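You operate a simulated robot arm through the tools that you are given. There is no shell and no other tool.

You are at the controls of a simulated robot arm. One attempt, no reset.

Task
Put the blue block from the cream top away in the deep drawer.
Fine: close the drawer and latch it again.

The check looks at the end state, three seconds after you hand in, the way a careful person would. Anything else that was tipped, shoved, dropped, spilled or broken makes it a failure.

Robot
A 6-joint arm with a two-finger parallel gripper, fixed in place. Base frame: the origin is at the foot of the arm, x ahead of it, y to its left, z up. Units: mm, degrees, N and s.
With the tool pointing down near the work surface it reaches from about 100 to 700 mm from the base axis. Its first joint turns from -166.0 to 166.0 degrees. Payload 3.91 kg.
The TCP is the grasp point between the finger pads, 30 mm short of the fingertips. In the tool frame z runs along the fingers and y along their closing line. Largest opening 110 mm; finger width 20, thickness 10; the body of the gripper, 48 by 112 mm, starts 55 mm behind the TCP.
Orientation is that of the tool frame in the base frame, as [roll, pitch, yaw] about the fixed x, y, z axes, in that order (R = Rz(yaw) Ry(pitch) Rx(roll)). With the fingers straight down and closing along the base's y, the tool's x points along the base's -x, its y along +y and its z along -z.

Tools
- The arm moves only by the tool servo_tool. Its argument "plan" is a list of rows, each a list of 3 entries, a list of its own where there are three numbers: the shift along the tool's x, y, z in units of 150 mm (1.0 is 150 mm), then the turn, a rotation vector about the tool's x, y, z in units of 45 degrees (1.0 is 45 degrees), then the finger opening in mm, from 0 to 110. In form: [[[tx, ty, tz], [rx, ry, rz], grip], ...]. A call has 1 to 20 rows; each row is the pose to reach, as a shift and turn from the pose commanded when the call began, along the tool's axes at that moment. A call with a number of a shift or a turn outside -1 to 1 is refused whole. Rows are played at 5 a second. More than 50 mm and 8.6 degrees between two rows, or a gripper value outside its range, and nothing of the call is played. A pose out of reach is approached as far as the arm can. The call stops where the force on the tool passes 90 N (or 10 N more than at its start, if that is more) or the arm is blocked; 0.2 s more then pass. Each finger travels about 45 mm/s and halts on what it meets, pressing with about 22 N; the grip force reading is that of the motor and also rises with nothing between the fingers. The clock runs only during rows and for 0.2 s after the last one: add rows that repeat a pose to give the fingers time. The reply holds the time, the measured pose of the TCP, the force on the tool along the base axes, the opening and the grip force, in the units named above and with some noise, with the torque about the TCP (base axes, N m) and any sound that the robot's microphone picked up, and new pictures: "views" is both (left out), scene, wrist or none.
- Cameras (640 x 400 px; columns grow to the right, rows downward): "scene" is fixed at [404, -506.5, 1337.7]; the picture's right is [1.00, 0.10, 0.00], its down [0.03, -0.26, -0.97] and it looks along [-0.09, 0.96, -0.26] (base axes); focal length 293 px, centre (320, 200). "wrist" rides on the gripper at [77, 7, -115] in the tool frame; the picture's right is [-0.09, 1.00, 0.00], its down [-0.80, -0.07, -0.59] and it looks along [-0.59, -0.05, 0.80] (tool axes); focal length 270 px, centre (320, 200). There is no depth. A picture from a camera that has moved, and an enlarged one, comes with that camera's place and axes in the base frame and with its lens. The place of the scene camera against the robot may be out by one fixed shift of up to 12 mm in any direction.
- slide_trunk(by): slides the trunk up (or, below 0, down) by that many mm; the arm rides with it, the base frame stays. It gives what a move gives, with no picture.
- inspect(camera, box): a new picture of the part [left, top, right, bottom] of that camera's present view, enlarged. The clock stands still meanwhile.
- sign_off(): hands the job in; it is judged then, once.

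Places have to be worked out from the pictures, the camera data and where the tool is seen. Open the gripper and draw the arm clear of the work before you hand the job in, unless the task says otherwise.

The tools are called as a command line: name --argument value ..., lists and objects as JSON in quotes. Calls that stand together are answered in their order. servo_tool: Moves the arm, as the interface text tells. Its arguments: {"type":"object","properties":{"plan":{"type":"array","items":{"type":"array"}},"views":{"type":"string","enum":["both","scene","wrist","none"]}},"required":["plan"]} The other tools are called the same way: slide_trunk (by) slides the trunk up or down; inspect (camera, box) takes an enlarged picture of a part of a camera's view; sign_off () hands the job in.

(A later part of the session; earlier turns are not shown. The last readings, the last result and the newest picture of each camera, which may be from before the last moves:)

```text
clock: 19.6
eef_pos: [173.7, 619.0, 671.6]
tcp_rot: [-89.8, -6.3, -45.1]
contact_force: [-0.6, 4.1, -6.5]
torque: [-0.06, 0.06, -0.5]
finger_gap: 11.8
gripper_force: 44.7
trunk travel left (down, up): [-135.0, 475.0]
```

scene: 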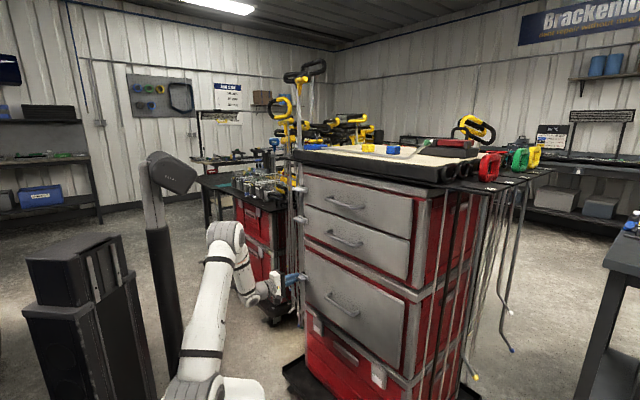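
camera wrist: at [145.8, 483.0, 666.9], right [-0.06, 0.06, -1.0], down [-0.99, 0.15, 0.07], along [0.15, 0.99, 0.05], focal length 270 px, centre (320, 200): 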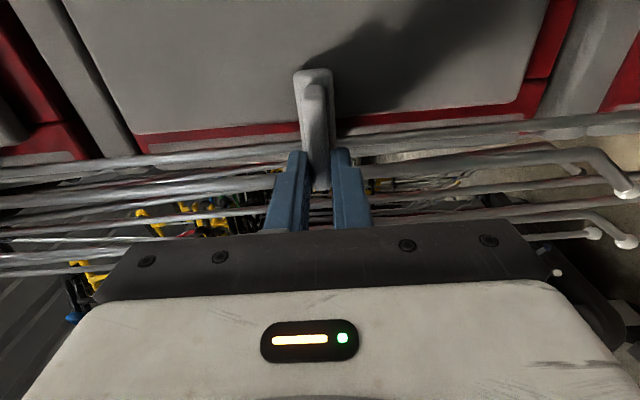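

Turning this way (inner end up) the fin follows freely with no torque. I'll continue turning in that direction, in stages.

servo_tool --plan '[[[0, 0, 0], [0, 0, -0.13], 0], [[0, 0, 0], [0, 0, -0.26], 0], [[0, 0, 0], [0, 0, -0.39], 0], [[0, 0, 0], [0, 0, -0.52], 0], [[0, 0, 0], [0, 0, -0.52], 0]]' --views "scene"

inspect --camera "scene" --box '[270, 255, 340, 300]'

```text
clock: 20.8
eef_pos: [173.2, 619.0, 673.9]
tcp_rot: [-89.7, -29.7, -45.1]
contact_force: [1.5, 17.8, 15.8]
torque: [-0.11, 0.27, 1.14]
finger_gap: 11.7
gripper_force: 45.0
trunk travel left (down, up): [-135.0, 475.0]
```

scene: 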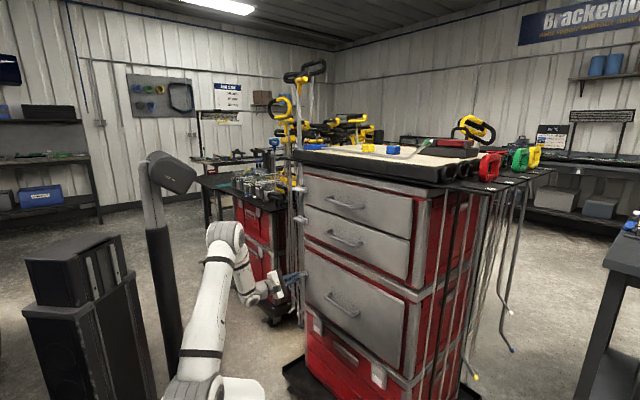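

```text
8.89 times, centred on (305, 278) of scene
camera zoom: at [404.0, -506.5, 1337.7], right [1.0, 0.1, 0.0], down [0.03, -0.26, -0.97], along [-0.09, 0.96, -0.26], focal length 2603 px, centre (453, -489)
```

zoom: 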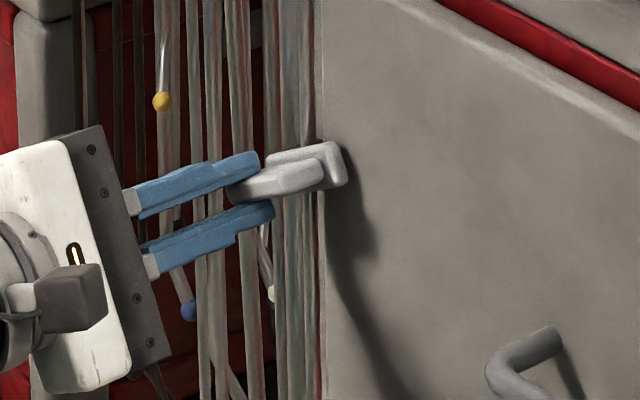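

The latch has turned 30° with me; the side force says the true pivot is about 5 mm further out (t≈−320). I'll correct for that while turning to 60°.

servo_tool --plan '[[[-0.002, -0.015, 0], [0, 0, -0.16], 0], [[-0.003, -0.024, 0], [0, 0, -0.33], 0], [[-0.005, -0.031, 0], [0, 0, -0.5], 0], [[-0.006, -0.037, 0], [0, 0, -0.667], 0], [[-0.006, -0.037, 0], [0, 0, -0.667], 0]]' --views "none"

```text
clock: 22.0
eef_pos: [171.9, 619.5, 676.7]
tcp_rot: [-90.1, -59.8, -45.0]
contact_force: [10.7, 5.5, 1.4]
torque: [0.74, -0.8, -0.57]
finger_gap: 11.9
gripper_force: 44.9
trunk travel left (down, up): [-135.0, 475.0]
```

Forces are small at 60°. I'll continue to 90°.

servo_tool --plan '[[[-0.001, -0.004, 0], [0, 0, -0.167], 0], [[-0.002, -0.008, 0], [0, 0, -0.333], 0], [[-0.003, -0.013, 0], [0, 0, -0.5], 0], [[-0.004, -0.017, 0], [0, 0, -0.667], 0], [[-0.004, -0.017, 0], [0, 0, -0.667], 0]]' --views "both"

inspect --camera "scene" --box '[270, 255, 340, 300]'

inspect --camera "wrist" --box '[200, 60, 460, 230]'

```text
clock: 23.2
eef_pos: [170.6, 620.2, 677.0]
tcp_rot: [-157.0, -89.8, 21.8]
contact_force: [3.5, -21.6, -13.1]
torque: [0.36, -0.45, -0.29]
finger_gap: 11.5
gripper_force: 44.8
trunk travel left (down, up): [-135.0, 475.0]
camera wrist: at [92.9, 536.6, 754.5], right [0.7, -0.71, -0.09], down [-0.47, -0.37, -0.8], along [0.53, 0.6, -0.6], focal length 270 px, centre (320, 200)
```

scene: 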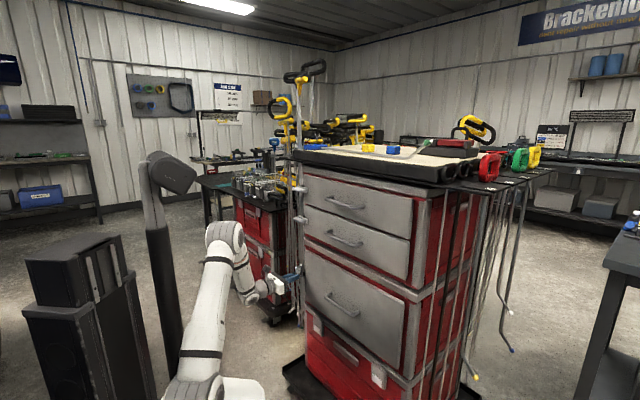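
wrist: 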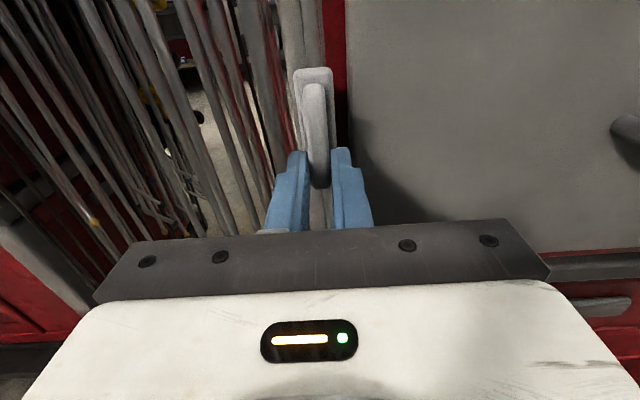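

```text
8.89 times, centred on (305, 278) of scene
camera zoom: at [404.0, -506.5, 1337.7], right [1.0, 0.1, 0.0], down [0.03, -0.26, -0.97], along [-0.09, 0.96, -0.26], focal length 2603 px, centre (453, -489)
```

zoom: 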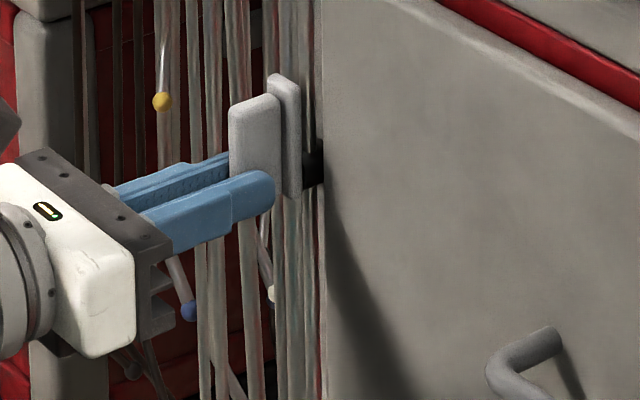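

```text
2.35 times, centred on (330, 145) of wrist
camera zoom: at [92.9, 536.6, 754.5], right [0.7, -0.71, -0.09], down [-0.47, -0.37, -0.8], along [0.53, 0.6, -0.6], focal length 636 px, centre (296, 329)
```

zoom: 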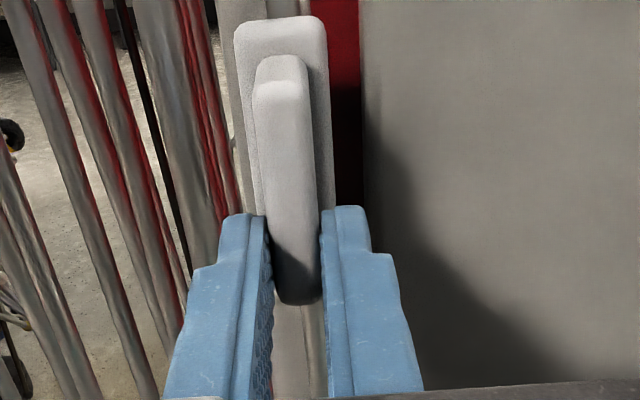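

The latch is now vertical and clear of the drawer edge. I'll open the fingers only a little (rods are close on the left) and back straight out.

servo_tool --plan '[[[0, 0, 0], [0, 0, 0], 30], [[0, 0, 0], [0, 0, 0], 30], [[0, 0, 0], [0, 0, 0], 30], [[0, 0, -0.2], [0, 0, 0], 30], [[0, 0, -0.4], [0, 0, 0], 30], [[0, 0, -0.6], [0, 0, 0], 30], [[0, 0, -0.8], [0, 0, 0], 30], [[0, 0, -0.8], [0, 0, 0], 30]]'

inspect --camera "scene" --box '[270, 255, 340, 300]'

```text
clock: 25.0
eef_pos: [83.3, 537.6, 679.2]
tcp_rot: [-86.1, -89.7, -49.2]
contact_force: [0.6, 0.5, -0.5]
torque: [0.0, 0.04, 0.01]
finger_gap: 30.0
gripper_force: 0.0
trunk travel left (down, up): [-135.0, 475.0]
camera wrist: at [6.2, 452.1, 756.5], right [0.7, -0.71, -0.09], down [-0.47, -0.37, -0.8], along [0.53, 0.61, -0.59], focal length 270 px, centre (320, 200)
```

scene: 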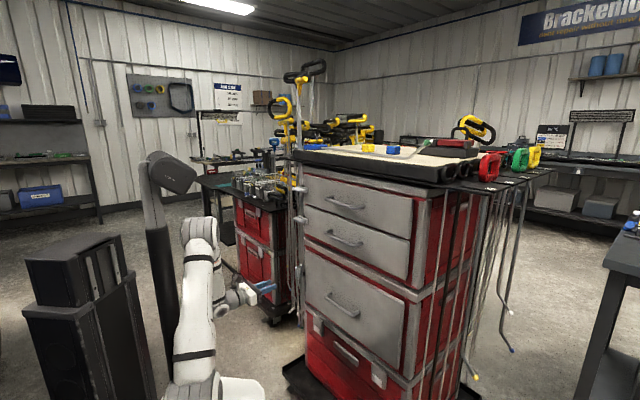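
wrist: 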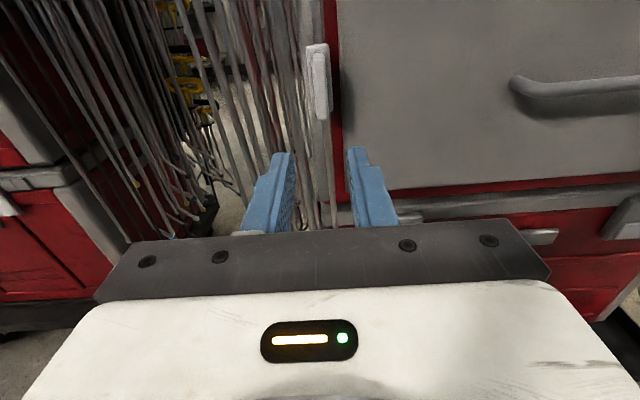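

```text
8.89 times, centred on (305, 278) of scene
camera zoom: at [404.0, -506.5, 1337.7], right [1.0, 0.1, 0.0], down [0.03, -0.26, -0.97], along [-0.09, 0.96, -0.26], focal length 2603 px, centre (453, -489)
```

zoom: 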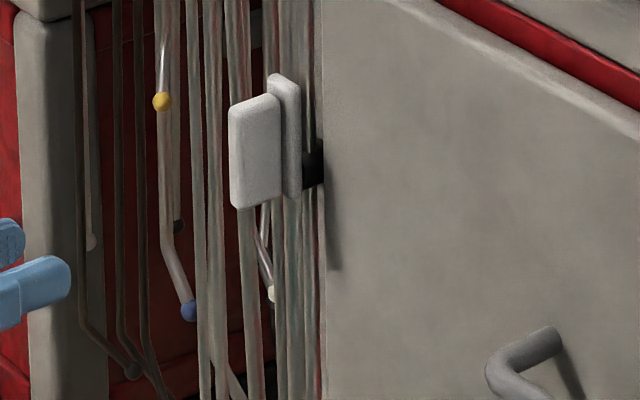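

The latch stays put in its open position. Now I'll move right toward the handle centre (t≈−51) while rolling the tool back, staying well in front of the cabinet.

servo_tool --plan '[[[0, 0.15, -0.02], [0, 0, 0.166], 30], [[0, 0.3, -0.03], [0, 0, 0.333], 30], [[0, 0.45, -0.04], [0, 0, 0.5], 30], [[0, 0.6, -0.05], [0, 0, 0.666], 30], [[0, 0.75, -0.06], [0, 0, 0.833], 30], [[0, 0.9, -0.067], [0, 0, 1.0], 30], [[0, 0.9, -0.067], [0, 0, 1.0], 30]]' --views "none"

```text
clock: 26.6
eef_pos: [172.3, 434.7, 676.9]
tcp_rot: [-90.1, -44.6, -45.1]
contact_force: [-0.6, -0.4, 0.3]
torque: [-0.03, -0.02, 0.01]
finger_gap: 30.0
gripper_force: 0.0
trunk travel left (down, up): [-135.0, 475.0]
```

Continuing right and up while finishing the roll, so that the fingers will close in the vertical plane across the handle bar.

servo_tool --plan '[[[0.16, 0.048, 0], [0, 0, 0.165], 30], [[0.32, 0.096, 0], [0, 0, 0.33], 30], [[0.485, 0.144, 0], [0, 0, 0.495], 30], [[0.647, 0.192, 0], [0, 0, 0.66], 30], [[0.809, 0.24, 0], [0, 0, 0.826], 30], [[0.971, 0.288, 0], [0, 0, 0.991], 30], [[0.971, 0.288, 0], [0, 0, 0.991], 30]]' --views "none"

```text
clock: 28.2
eef_pos: [286.0, 421.9, 769.5]
tcp_rot: [-90.1, -0.1, -45.2]
contact_force: [-0.5, -0.3, -0.1]
torque: [0.0, 0.01, -0.01]
finger_gap: 30.1
gripper_force: 0.1
out of reach, approached as far as the arm can: row 1, 2, 3, 4, 5, 6, 7
trunk travel left (down, up): [-135.0, 475.0]
```

That horizontal pose was at the arm's inner limit, so it stopped at n≈501, t≈−96, z≈770. Tilting the tool down 45° about the handle direction will bring it back in reach.

servo_tool --plan '[[[0, 0, 0], [-0.166, 0, 0], 30], [[0, 0, 0], [-0.333, 0, 0], 30], [[0, 0, 0], [-0.5, 0, 0], 30], [[0, 0, 0], [-0.666, 0, 0], 30], [[0, 0, 0], [-0.833, 0, 0], 30], [[0, 0, 0], [-1.0, 0, 0], 30], [[0, 0, 0], [-1.0, 0, 0], 30]]' --views "both"

```text
clock: 29.8
eef_pos: [286.2, 423.0, 767.7]
tcp_rot: [-134.9, -0.2, -45.2]
contact_force: [-0.4, -0.5, 0.2]
torque: [0.03, -0.03, 0.01]
finger_gap: 29.9
gripper_force: 0.1
trunk travel left (down, up): [-135.0, 475.0]
camera wrist: at [277.9, 307.9, 844.5], right [-0.56, -0.44, -0.7], down [-0.83, 0.31, 0.47], along [0.01, 0.85, -0.53], focal length 270 px, centre (320, 200)
```

scene: 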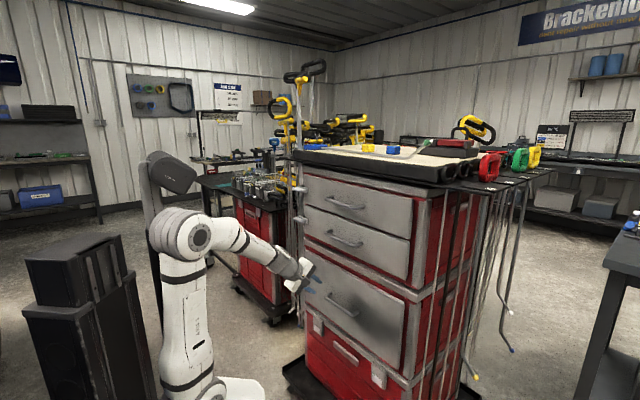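
wrist: 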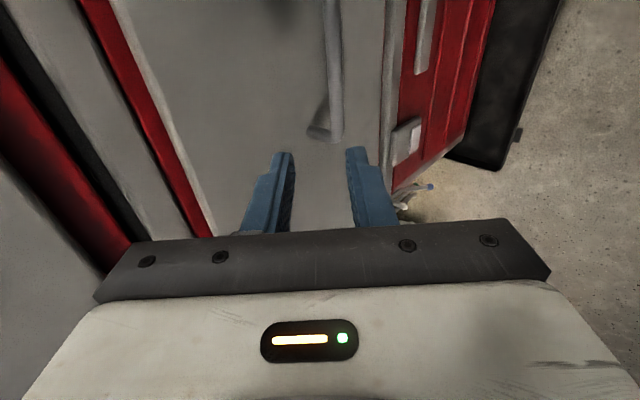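

The command settled at the reached place: n≈501, t≈−97, z≈768, tool tilted 45° down. I'll line up on the handle's middle at a 100 mm stand-off.

servo_tool --plan '[[[0.15, 0.054, 0.035], [0, 0, 0], 30], [[0.3, 0.108, 0.071], [0, 0, 0], 30], [[0.3, 0.108, 0.071], [0, 0, 0], 30]]' --views "both"

inspect --camera "wrist" --box '[220, 40, 460, 230]'

inspect --camera "scene" --box '[270, 250, 390, 330]'

```text
clock: 30.6
eef_pos: [314.7, 387.3, 746.8]
tcp_rot: [-134.9, -0.2, -45.0]
contact_force: [0.4, 0.2, -0.5]
torque: [0.01, 0.01, 0.01]
finger_gap: 29.9
gripper_force: 0.1
trunk travel left (down, up): [-135.0, 475.0]
camera wrist: at [306.9, 273.0, 824.7], right [-0.56, -0.44, -0.7], down [-0.83, 0.31, 0.47], along [0.01, 0.85, -0.53], focal length 270 px, centre (320, 200)
```

scene: 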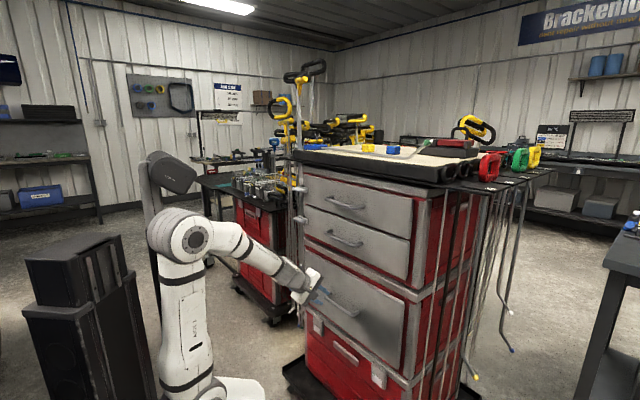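
wrist: 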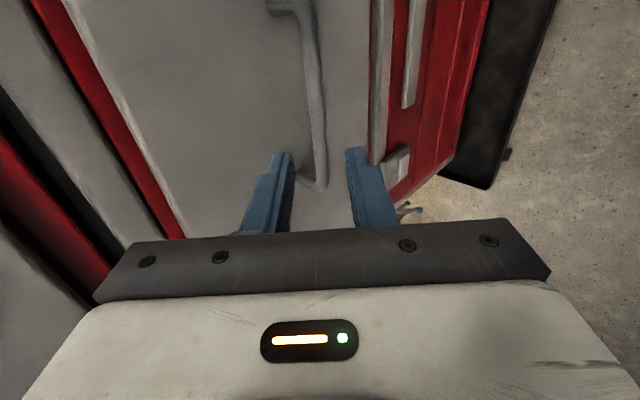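

```text
2.11 times, centred on (340, 135) of wrist
camera zoom: at [306.9, 273.0, 824.7], right [-0.56, -0.44, -0.7], down [-0.83, 0.31, 0.47], along [0.01, 0.85, -0.53], focal length 569 px, centre (278, 337)
```

zoom: 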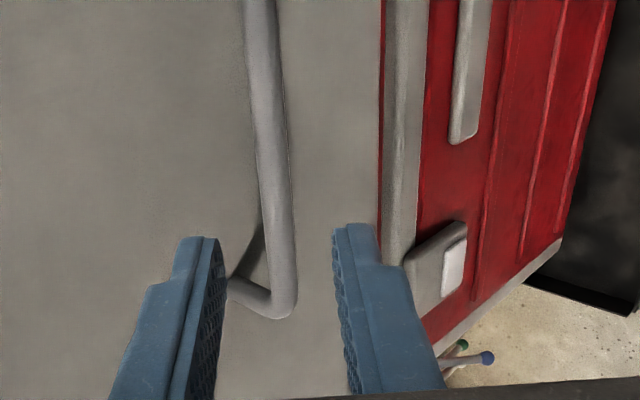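

```text
5.00 times, centred on (330, 290) of scene
camera zoom: at [404.0, -506.5, 1337.7], right [1.0, 0.1, 0.0], down [0.03, -0.26, -0.97], along [-0.09, 0.96, -0.26], focal length 1464 px, centre (270, -250)
```

zoom: 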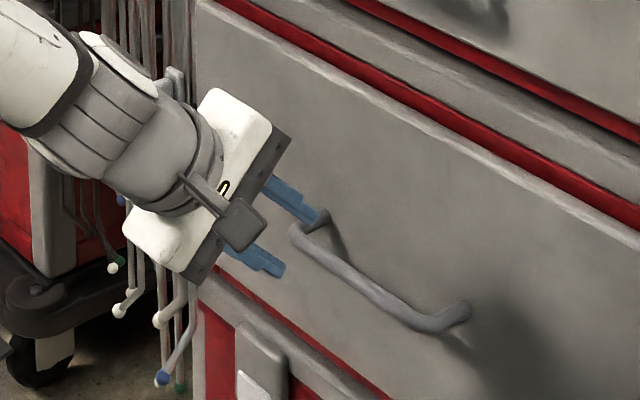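

The handle bar falls where I predicted, midway between the fingers. I'll advance 65 mm along the tool and check.

servo_tool --plan '[[[0, -0.004, 0.15], [0, 0, 0], 32], [[0, -0.008, 0.3], [0, 0, 0], 32], [[0, -0.011, 0.43], [0, 0, 0], 32], [[0, -0.011, 0.43], [0, 0, 0], 32]]' --views "both"

inspect --camera "wrist" --box '[220, 40, 460, 230]'

inspect --camera "scene" --box '[290, 260, 390, 330]'

```text
clock: 31.6
eef_pos: [348.7, 420.2, 701.8]
tcp_rot: [-134.9, -0.1, -45.1]
contact_force: [0.8, -0.1, 0.7]
torque: [-0.02, 0.01, 0.0]
finger_gap: 31.9
gripper_force: 0.1
trunk travel left (down, up): [-135.0, 475.0]
camera wrist: at [340.3, 306.1, 779.3], right [-0.56, -0.44, -0.7], down [-0.83, 0.31, 0.47], along [0.01, 0.85, -0.53], focal length 270 px, centre (320, 200)
```

scene: 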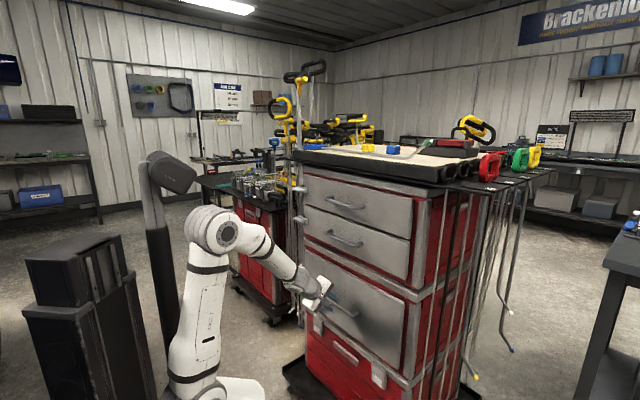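
wrist: 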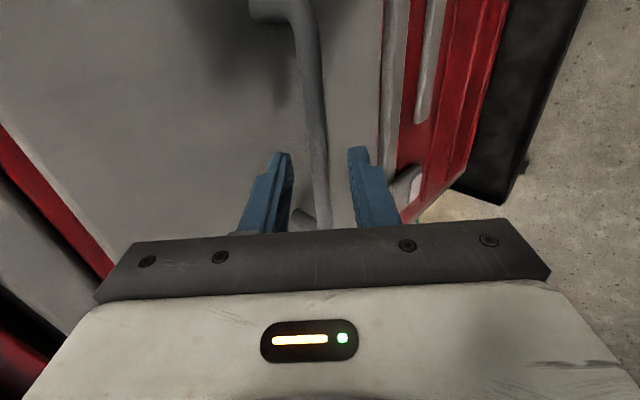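

```text
2.11 times, centred on (340, 135) of wrist
camera zoom: at [340.3, 306.1, 779.3], right [-0.56, -0.44, -0.7], down [-0.83, 0.31, 0.47], along [0.01, 0.85, -0.53], focal length 569 px, centre (278, 337)
```

zoom: 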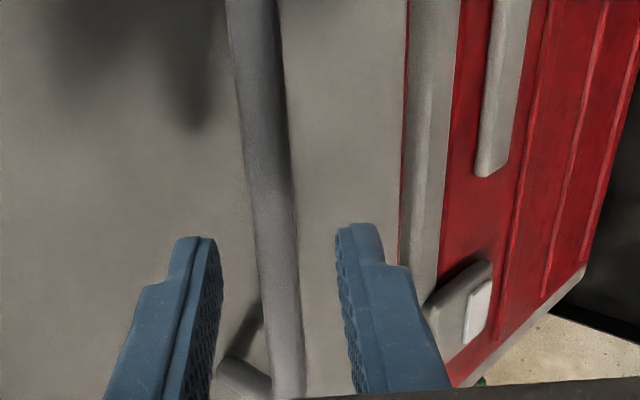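

```text
5.71 times, centred on (340, 295) of scene
camera zoom: at [404.0, -506.5, 1337.7], right [1.0, 0.1, 0.0], down [0.03, -0.26, -0.97], along [-0.09, 0.96, -0.26], focal length 1674 px, centre (206, -343)
```

zoom: 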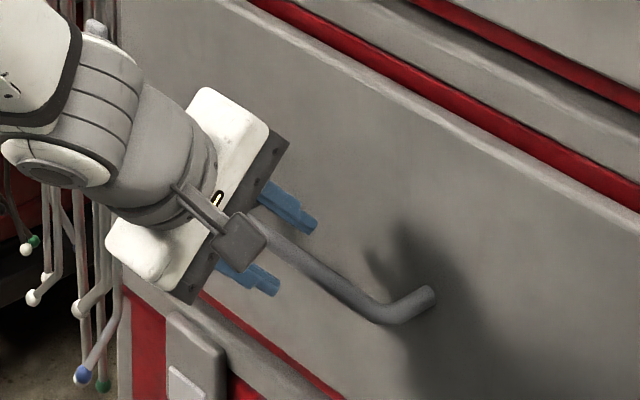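

Alignment holds. I'll advance the last 34 mm and close on the bar.

servo_tool --plan '[[[0, 0, 0.115], [0, 0, 0], 32], [[0, 0, 0.23], [0, 0, 0], 32], [[0, 0, 0.23], [0, 0, 0], 20], [[0, 0, 0.23], [0, 0, 0], 0], [[0, 0, 0.23], [0, 0, 0], 0], [[0, 0, 0.23], [0, 0, 0], 0]]' --views "both"

```text
clock: 33.0
eef_pos: [365.0, 437.8, 679.7]
tcp_rot: [-134.9, -0.2, -45.1]
contact_force: [1.9, 1.3, 4.2]
torque: [0.18, 0.03, -0.42]
finger_gap: 12.8
gripper_force: 45.5
trunk travel left (down, up): [-135.0, 475.0]
camera wrist: at [357.4, 322.9, 756.9], right [-0.56, -0.43, -0.71], down [-0.83, 0.31, 0.47], along [0.01, 0.85, -0.53], focal length 270 px, centre (320, 200)
```

scene: 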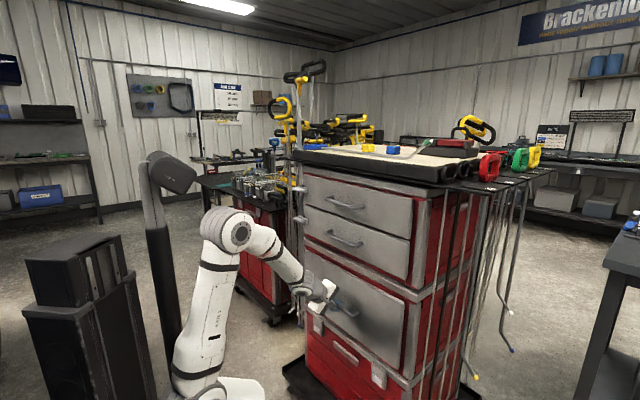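
wrist: 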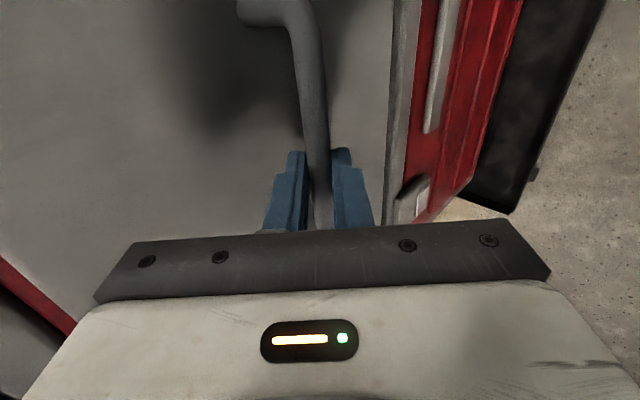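

The bar is held (gap 12.8 mm) with little force. I'll pull gently 25 mm straight out and read the force.

servo_tool --plan '[[[0, 0.024, -0.024], [0, 0, 0], 0], [[0, 0.047, -0.047], [0, 0, 0], 0], [[0, 0.083, -0.083], [0, 0, 0], 0], [[0, 0.118, -0.118], [0, 0, 0], 0]]' --views "scene"

inspect --camera "scene" --box '[280, 200, 480, 340]'

```text
clock: 34.0
eef_pos: [346.8, 419.4, 680.5]
tcp_rot: [-134.9, -0.1, -45.1]
contact_force: [2.3, -0.9, 11.6]
torque: [-0.19, -0.31, -0.93]
finger_gap: 12.9
gripper_force: 44.9
trunk travel left (down, up): [-135.0, 475.0]
```

scene: 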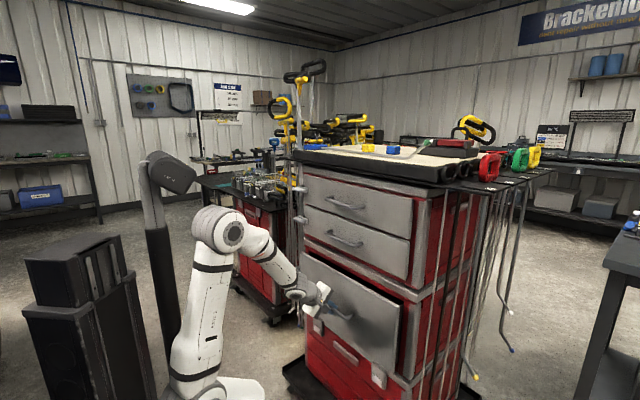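

```text
2.86 times, centred on (380, 270) of scene
camera zoom: at [404.0, -506.5, 1337.7], right [1.0, 0.1, 0.0], down [0.03, -0.26, -0.97], along [-0.09, 0.96, -0.26], focal length 837 px, centre (149, 0)
```

zoom: 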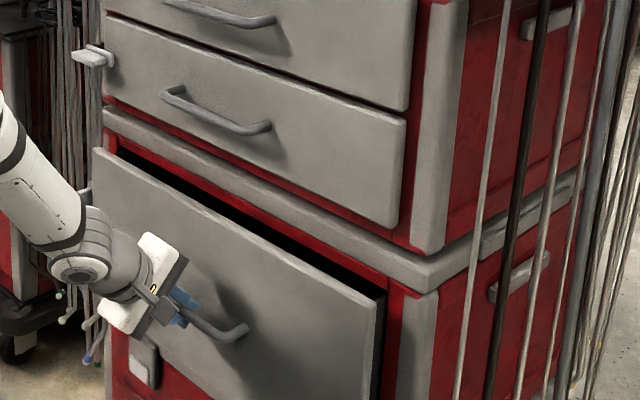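

The drawer slides out easily. I'll pull another 100 mm.

servo_tool --plan '[[[0, 0.071, -0.071], [0, 0, 0], 0], [[0, 0.165, -0.165], [0, 0, 0], 0], [[0, 0.26, -0.26], [0, 0, 0], 0], [[0, 0.354, -0.354], [0, 0, 0], 0], [[0, 0.43, -0.43], [0, 0, 0], 0], [[0, 0.471, -0.471], [0, 0, 0], 0], [[0, 0.471, -0.471], [0, 0, 0], 0]]' --views "scene"

```text
clock: 35.6
eef_pos: [275.3, 347.6, 680.3]
tcp_rot: [-135.0, -0.1, -45.1]
contact_force: [6.1, -8.3, 11.4]
torque: [0.35, 0.28, -0.07]
finger_gap: 12.9
gripper_force: 45.1
trunk travel left (down, up): [-135.0, 475.0]
```

scene: 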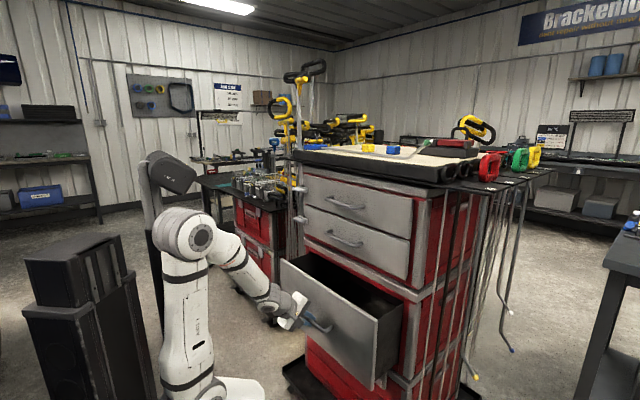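

Opening is about 128 mm. I'll pull 90 mm more while tipping the tool a bit nearer to vertical to stay inside the arm's reach.

servo_tool --plan '[[[0, 0.07, -0.07], [-0.08, 0, 0], 0], [[0, 0.155, -0.155], [-0.17, 0, 0], 0], [[0, 0.24, -0.24], [-0.26, 0, 0], 0], [[0, 0.32, -0.32], [-0.35, 0, 0], 0], [[0, 0.39, -0.39], [-0.42, 0, 0], 0], [[0, 0.424, -0.424], [-0.444, 0, 0], 0], [[0, 0.424, -0.424], [-0.444, 0, 0], 0]]' --views "both"

inspect --camera "scene" --box '[240, 220, 440, 400]'

inspect --camera "scene" --box '[0, 200, 320, 400]'

```text
clock: 37.2
eef_pos: [213.7, 289.1, 681.3]
tcp_rot: [-155.3, -0.2, -45.4]
contact_force: [17.0, -19.0, -7.8]
torque: [0.27, 0.33, -0.22]
finger_gap: 12.9
gripper_force: 45.2
out of reach, approached as far as the arm can: row 2, 3, 4, 5, 6, 7
trunk travel left (down, up): [-135.0, 475.0]
camera wrist: at [229.1, 197.0, 783.1], right [-0.7, -0.58, -0.42], down [-0.7, 0.44, 0.57], along [-0.14, 0.69, -0.71], focal length 270 px, centre (320, 200)
```

scene: 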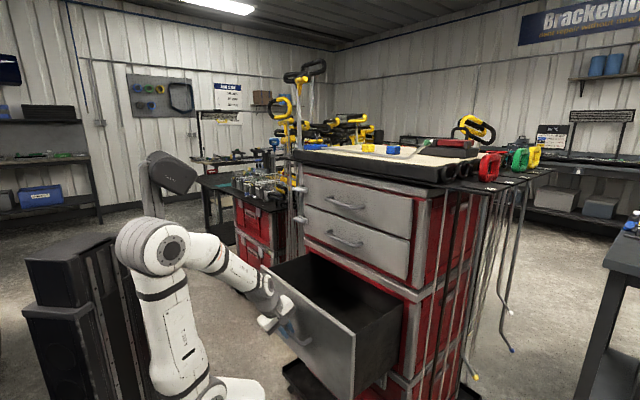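
wrist: 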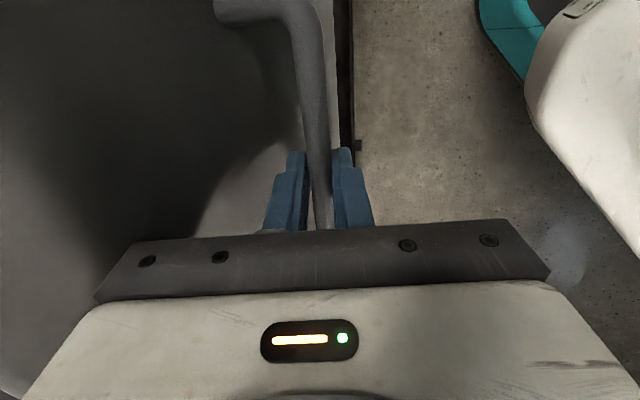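

```text
2.22 times, centred on (340, 310) of scene
camera zoom: at [404.0, -506.5, 1337.7], right [1.0, 0.1, 0.0], down [0.03, -0.26, -0.97], along [-0.09, 0.96, -0.26], focal length 651 px, centre (276, -44)
```

zoom: 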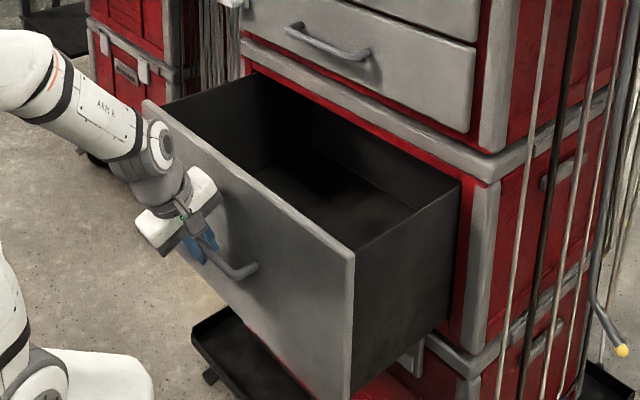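

```text
2.00 times, centred on (160, 300) of scene
camera zoom: at [404.0, -506.5, 1337.7], right [1.0, 0.1, 0.0], down [0.03, -0.26, -0.97], along [-0.09, 0.96, -0.26], focal length 586 px, centre (640, 0)
```

zoom: 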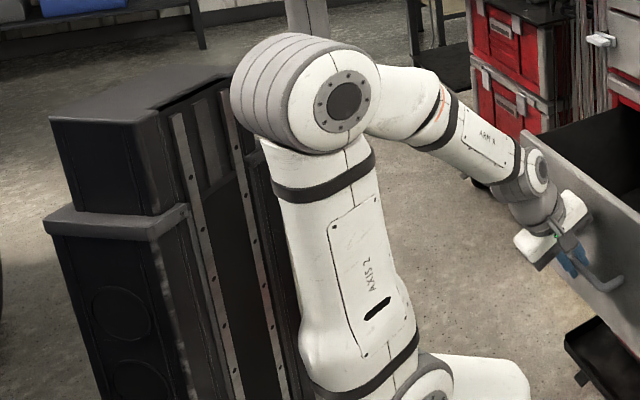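

The drawer is open about 213 mm and its dark interior is visible; the white platform's corner (n≈260) stays clear of it. I'll open the fingers slightly and back off up along the tool axis.

servo_tool --plan '[[[0, 0, 0], [0, 0, 0], 32], [[0, 0, 0], [0, 0, 0], 32], [[0, 0, 0], [0, 0, 0], 32], [[0, 0, -0.12], [0, 0, 0], 32], [[0, 0, -0.24], [-0.06, 0, 0], 32], [[0, 0, -0.36], [-0.12, 0, 0], 32], [[0, 0, -0.48], [-0.18, 0, 0], 32], [[0, 0, -0.6], [-0.22, 0, 0], 32], [[0, 0, -0.6], [-0.22, 0, 0], 32]]' --views "both"

```text
clock: 39.2
eef_pos: [188.8, 264.2, 765.0]
tcp_rot: [-164.8, 0.0, -45.1]
contact_force: [-0.5, -0.1, -0.1]
torque: [-0.02, 0.02, 0.0]
finger_gap: 32.0
gripper_force: 0.1
trunk travel left (down, up): [-135.0, 475.0]
camera wrist: at [215.9, 184.7, 875.4], right [-0.74, -0.62, -0.26], down [-0.63, 0.51, 0.59], along [-0.23, 0.6, -0.76], focal length 270 px, centre (320, 200)
```

scene: 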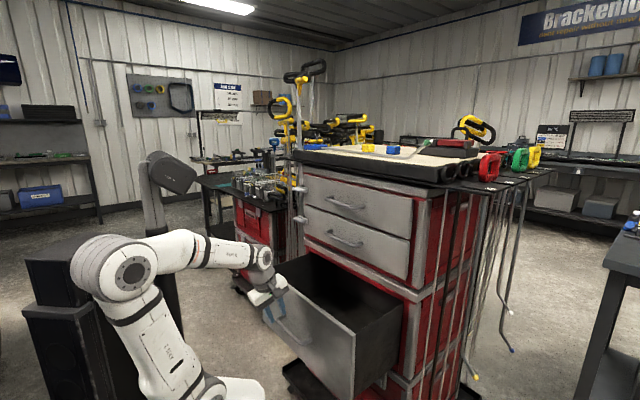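
wrist: 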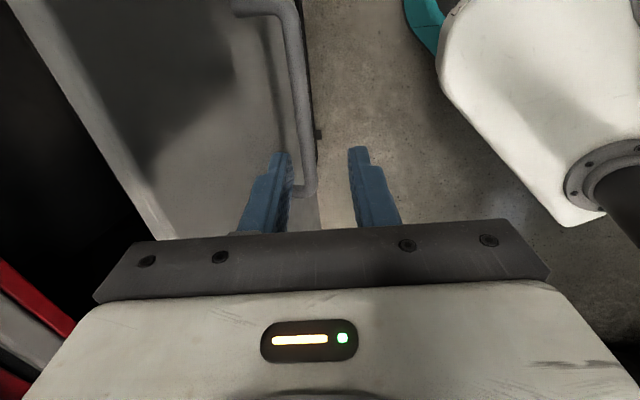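

Released cleanly; the drawer stayed open. I'll raise the trunk 350 mm to bring the arm up to the cream top's level.

slide_trunk --by 350

```text
clock: 42.6
eef_pos: [189.8, 263.6, 1114.6]
tcp_rot: [-164.8, -0.1, -45.0]
contact_force: [0.5, -0.6, -0.9]
torque: [0.02, 0.03, 0.01]
finger_gap: 32.0
gripper_force: 0.0
trunk travel left (down, up): [-485.0, 125.0]
```

Now I'll roll the tool back +45° while rising and moving slightly outward.

servo_tool --plan '[[[0, -0.084, -0.139], [0, 0, 0.166], 60], [[0, -0.167, -0.277], [0, 0, 0.333], 80], [[0, -0.251, -0.415], [0, 0, 0.5], 90], [[0, -0.335, -0.554], [0, 0, 0.666], 90], [[0, -0.418, -0.692], [0, 0, 0.833], 90], [[0, -0.502, -0.831], [0, 0, 1.0], 90], [[0, -0.502, -0.831], [0, 0, 1.0], 90]]' --views "none"

```text
clock: 44.2
eef_pos: [218.2, 291.3, 1255.0]
tcp_rot: [-169.1, 10.5, -89.1]
contact_force: [-0.3, -1.0, -0.7]
torque: [0.01, 0.02, 0.04]
finger_gap: 90.1
gripper_force: 0.0
trunk travel left (down, up): [-485.0, 125.0]
```

Continuing the roll and the rise so the camera ends up on the robot's side of the tool.

servo_tool --plan '[[[-0.08, -0.08, -0.165], [0, 0, 0.166], 90], [[-0.16, -0.16, -0.33], [0, 0, 0.333], 90], [[-0.24, -0.241, -0.495], [0, 0, 0.5], 90], [[-0.32, -0.321, -0.66], [0, 0, 0.666], 90], [[-0.4, -0.402, -0.825], [0, 0, 0.833], 90], [[-0.48, -0.482, -0.989], [0, 0, 1.0], 90], [[-0.48, -0.482, -0.989], [0, 0, 1.0], 90]]' --views "both"

```text
clock: 45.8
eef_pos: [259.3, 333.2, 1427.1]
tcp_rot: [-180.0, 15.0, -135.2]
contact_force: [0.7, 0.3, 0.4]
torque: [-0.01, 0.01, 0.02]
finger_gap: 89.9
gripper_force: 0.1
trunk travel left (down, up): [-485.0, 125.0]
camera wrist: at [179.9, 265.6, 1517.9], right [-0.64, 0.77, 0.02], down [0.49, 0.39, 0.78], along [0.59, 0.51, -0.62], focal length 270 px, centre (320, 200)
```

scene: 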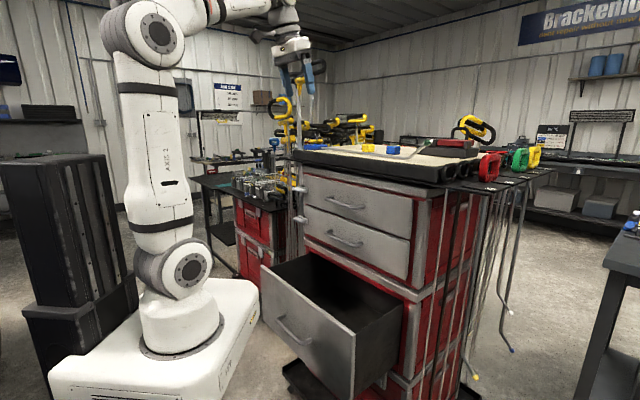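
wrist: 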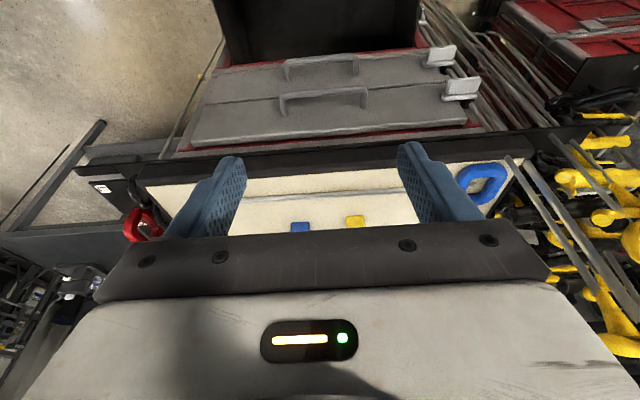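

The blocks are visible behind the tool. I'll tilt outward 27° more and move over the front edge to get a closer look at the blue block.

servo_tool --plan '[[[-0.131, -0.069, 0.07], [0, -0.1, 0], 90], [[-0.262, -0.138, 0.14], [0, -0.2, 0], 90], [[-0.393, -0.207, 0.21], [0, -0.3, 0], 90], [[-0.523, -0.275, 0.28], [0, -0.4, 0], 90], [[-0.654, -0.344, 0.35], [0, -0.5, 0], 90], [[-0.785, -0.413, 0.418], [0, -0.6, 0], 90], [[-0.785, -0.413, 0.418], [0, -0.6, 0], 90]]' --views "both"

inspect --camera "wrist" --box '[180, 60, 460, 235]'

```text
clock: 47.4
eef_pos: [394.8, 383.2, 1397.6]
tcp_rot: [-179.7, 42.2, -135.1]
contact_force: [-0.5, -0.5, 1.0]
torque: [-0.03, -0.01, -0.01]
finger_gap: 89.9
gripper_force: 0.0
trunk travel left (down, up): [-485.0, 125.0]
camera wrist: at [294.3, 294.0, 1431.1], right [-0.66, 0.75, 0.06], down [0.19, 0.09, 0.98], along [0.73, 0.65, -0.2], focal length 270 px, centre (320, 200)
```

scene: 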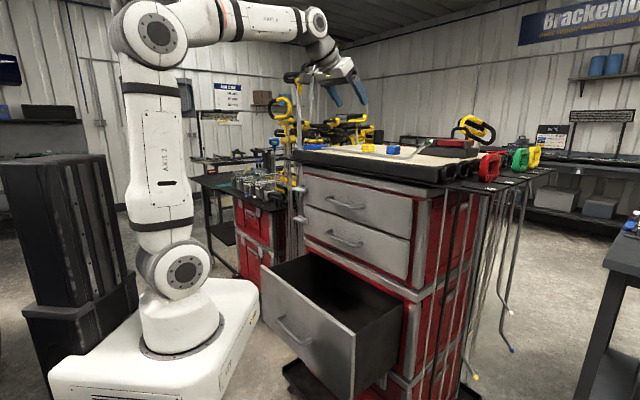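
wrist: 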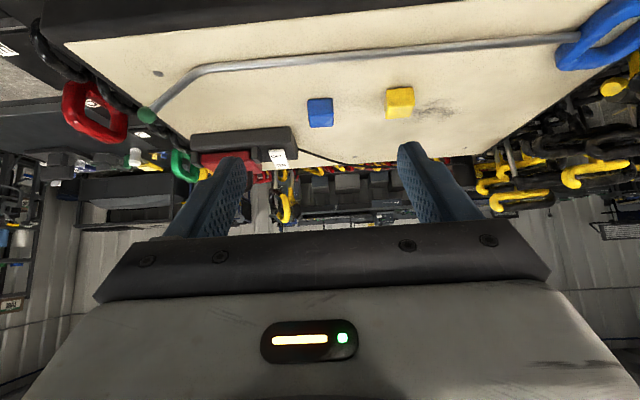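

```text
2.29 times, centred on (320, 148) of wrist
camera zoom: at [294.3, 294.0, 1431.1], right [-0.66, 0.75, 0.06], down [0.19, 0.09, 0.98], along [0.73, 0.65, -0.2], focal length 618 px, centre (320, 320)
```

zoom: 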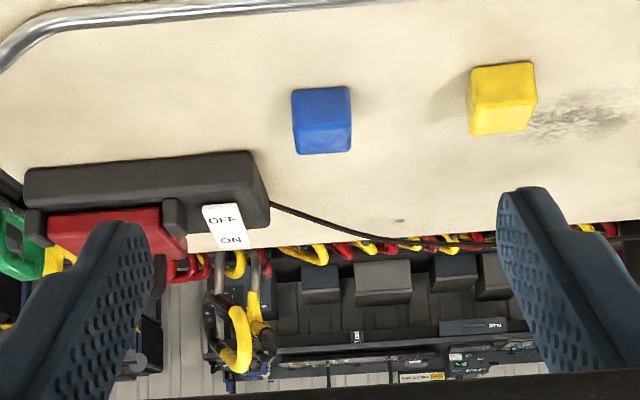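

The blue block sits squared to the cabinet, about 38 mm wide and some 24 mm tall, front face at n≈776–784, t≈13. I'll move closer along the tool direction, still well above the mat.

servo_tool --plan '[[[-0.061, -0.008, 0.243], [0, 0, 0], 90], [[-0.122, -0.016, 0.485], [0, 0, 0], 90], [[-0.184, -0.025, 0.728], [0, 0, 0], 90], [[-0.245, -0.033, 0.97], [0, 0, 0], 90], [[-0.245, -0.033, 0.97], [0, 0, 0], 90]]' --views "both"

inspect --camera "wrist" --box '[180, 60, 460, 235]'

```text
clock: 48.6
eef_pos: [486.5, 465.8, 1314.9]
tcp_rot: [-179.9, 42.2, -135.0]
contact_force: [0.1, 0.3, 0.8]
torque: [0.0, 0.0, 0.02]
finger_gap: 90.2
gripper_force: 0.0
trunk travel left (down, up): [-485.0, 125.0]
camera wrist: at [385.7, 377.2, 1348.2], right [-0.66, 0.75, 0.06], down [0.19, 0.09, 0.98], along [0.73, 0.65, -0.2], focal length 270 px, centre (320, 200)
```

scene: 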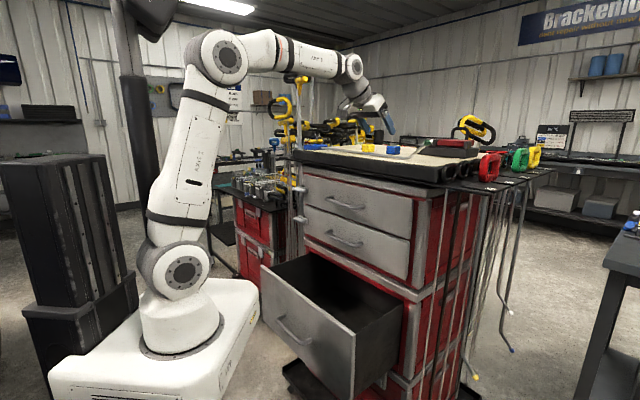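
wrist: 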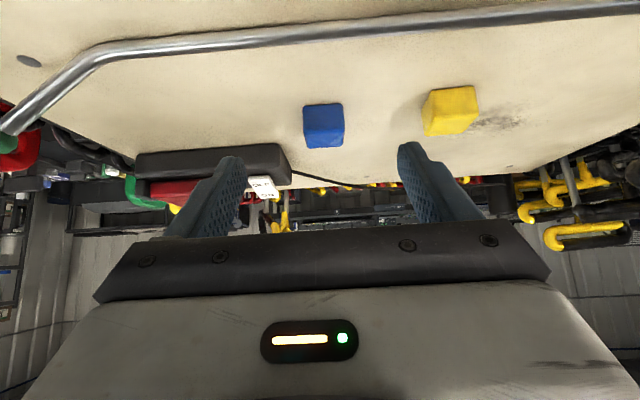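

```text
2.29 times, centred on (320, 148) of wrist
camera zoom: at [385.7, 377.2, 1348.2], right [-0.66, 0.75, 0.06], down [0.19, 0.09, 0.98], along [0.73, 0.65, -0.2], focal length 618 px, centre (320, 320)
```

zoom: 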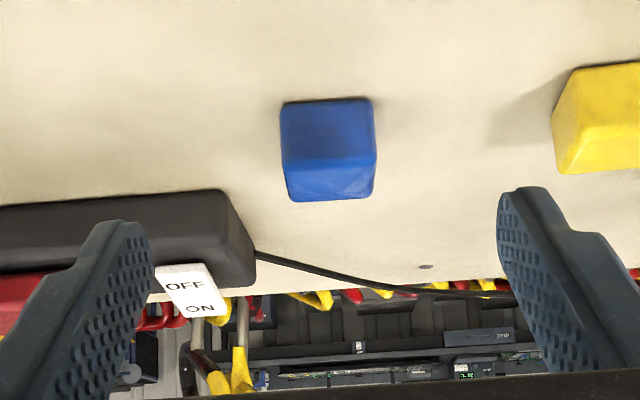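

Refined: mat at z≈1207, block front face n≈776, centre n≈797, t≈11, height ≈25 mm; the black box beside it starts beyond n≈850. I'll move to a point 45 mm short of the grasp along the tool axis with a 70 mm opening.

servo_tool --plan '[[[-0.067, 0.008, 0.19], [0, 0, 0], 80], [[-0.133, 0.016, 0.38], [0, 0, 0], 70], [[-0.2, 0.024, 0.569], [0, 0, 0], 70], [[-0.2, 0.024, 0.569], [0, 0, 0], 70]]' --views "both"

inspect --camera "wrist" --box '[200, 90, 440, 240]'

inspect --camera "scene" --box '[340, 80, 450, 170]'

```text
clock: 49.6
eef_pos: [540.2, 526.3, 1269.7]
tcp_rot: [-179.8, 42.1, -135.0]
contact_force: [0.0, 0.0, -0.2]
torque: [0.03, -0.02, -0.01]
finger_gap: 70.0
gripper_force: 0.0
trunk travel left (down, up): [-485.0, 125.0]
camera wrist: at [438.5, 437.8, 1304.3], right [-0.66, 0.75, 0.06], down [0.19, 0.09, 0.98], along [0.73, 0.65, -0.2], focal length 270 px, centre (320, 200)
```

scene: 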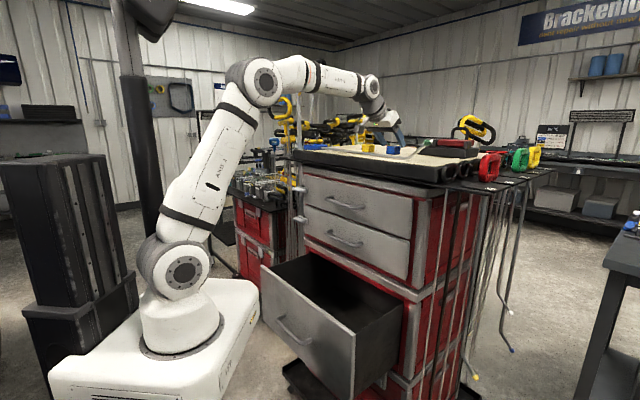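
wrist: 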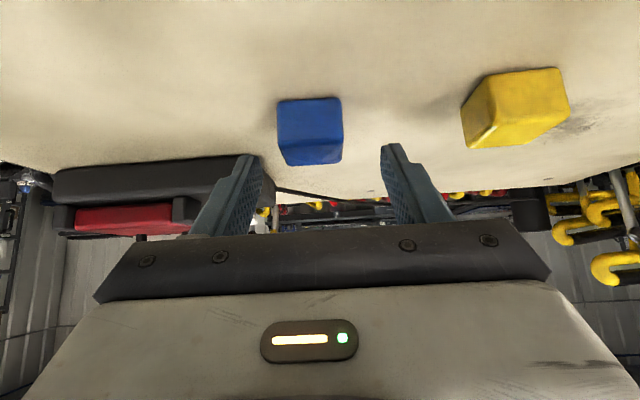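

```text
2.67 times, centred on (320, 165) of wrist
camera zoom: at [438.5, 437.8, 1304.3], right [-0.66, 0.75, 0.06], down [0.19, 0.09, 0.98], along [0.73, 0.65, -0.2], focal length 721 px, centre (320, 293)
```

zoom: 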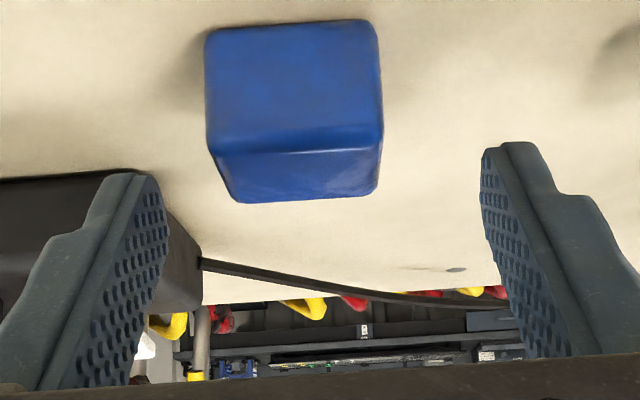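

```text
4.44 times, centred on (395, 125) of scene
camera zoom: at [404.0, -506.5, 1337.7], right [1.0, 0.1, 0.0], down [0.03, -0.26, -0.97], along [-0.09, 0.96, -0.26], focal length 1302 px, centre (-13, 533)
```

zoom: 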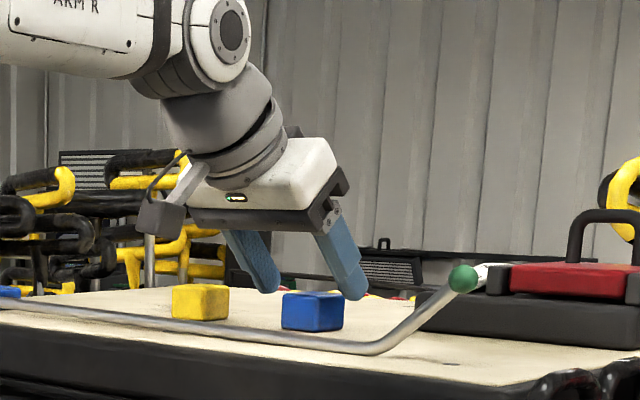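

The fingers are lined up either side of the block; it sits 2–3 mm to the right of centre. I'll descend the last 41 mm along the tool axis and check force and pictures before closing.

servo_tool --plan '[[[-0.002, -0.016, 0.08], [0, 0, 0], 70], [[-0.003, -0.016, 0.15], [0, 0, 0], 70], [[-0.004, -0.016, 0.22], [0, 0, 0], 70], [[-0.005, -0.016, 0.272], [0, 0, 0], 70], [[-0.005, -0.016, 0.272], [0, 0, 0], 70]]' --views "both"

inspect --camera "scene" --box '[360, 100, 430, 165]'

inspect --camera "wrist" --box '[200, 90, 440, 240]'

```text
clock: 50.8
eef_pos: [556.9, 539.5, 1249.1]
tcp_rot: [-179.8, 43.0, -135.1]
contact_force: [-10.1, -11.7, 33.4]
torque: [0.81, 0.78, 0.64]
finger_gap: 69.8
gripper_force: 0.0
trunk travel left (down, up): [-485.0, 125.0]
camera wrist: at [457.2, 451.2, 1280.8], right [-0.66, 0.75, 0.06], down [0.18, 0.08, 0.98], along [0.73, 0.66, -0.18], focal length 270 px, centre (320, 200)
```

scene: 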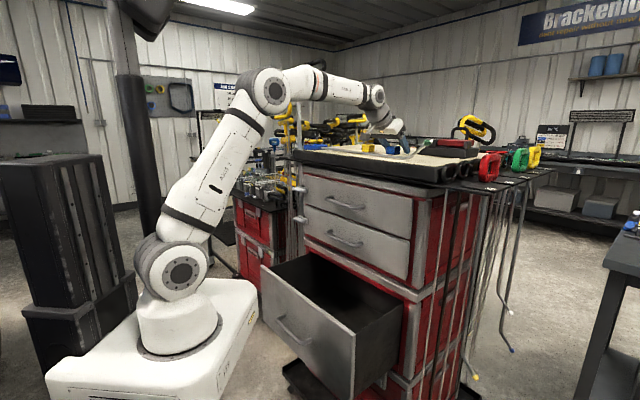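
wrist: 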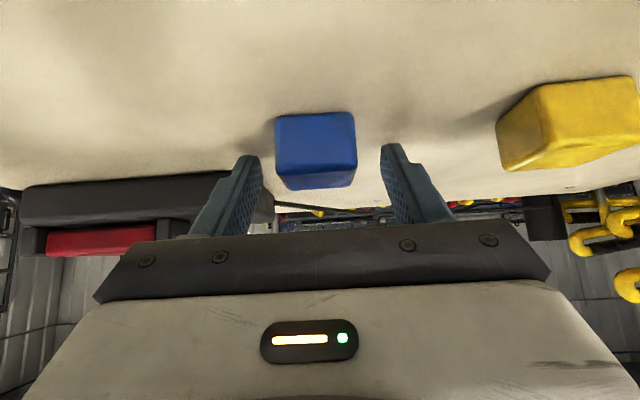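

```text
6.15 times, centred on (395, 132) of scene
camera zoom: at [404.0, -506.5, 1337.7], right [1.0, 0.1, 0.0], down [0.03, -0.26, -0.97], along [-0.09, 0.96, -0.26], focal length 1802 px, centre (-142, 615)
```

zoom: 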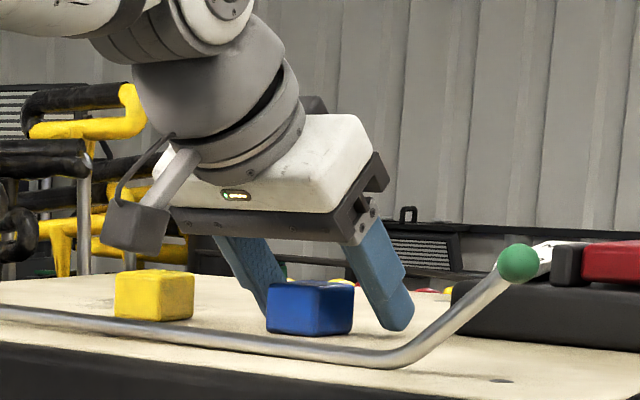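

```text
2.67 times, centred on (320, 165) of wrist
camera zoom: at [457.2, 451.2, 1280.8], right [-0.66, 0.75, 0.06], down [0.18, 0.08, 0.98], along [0.73, 0.66, -0.18], focal length 721 px, centre (320, 293)
```

zoom: 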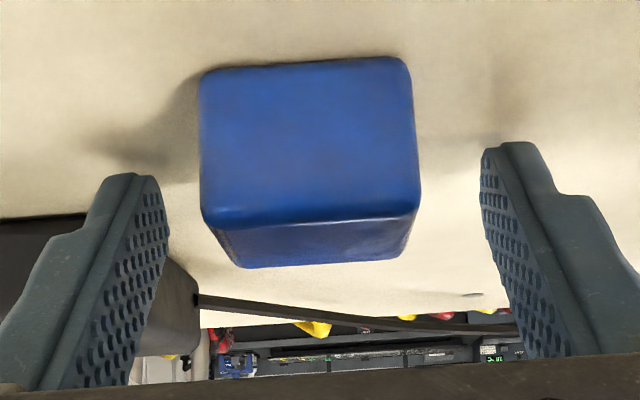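

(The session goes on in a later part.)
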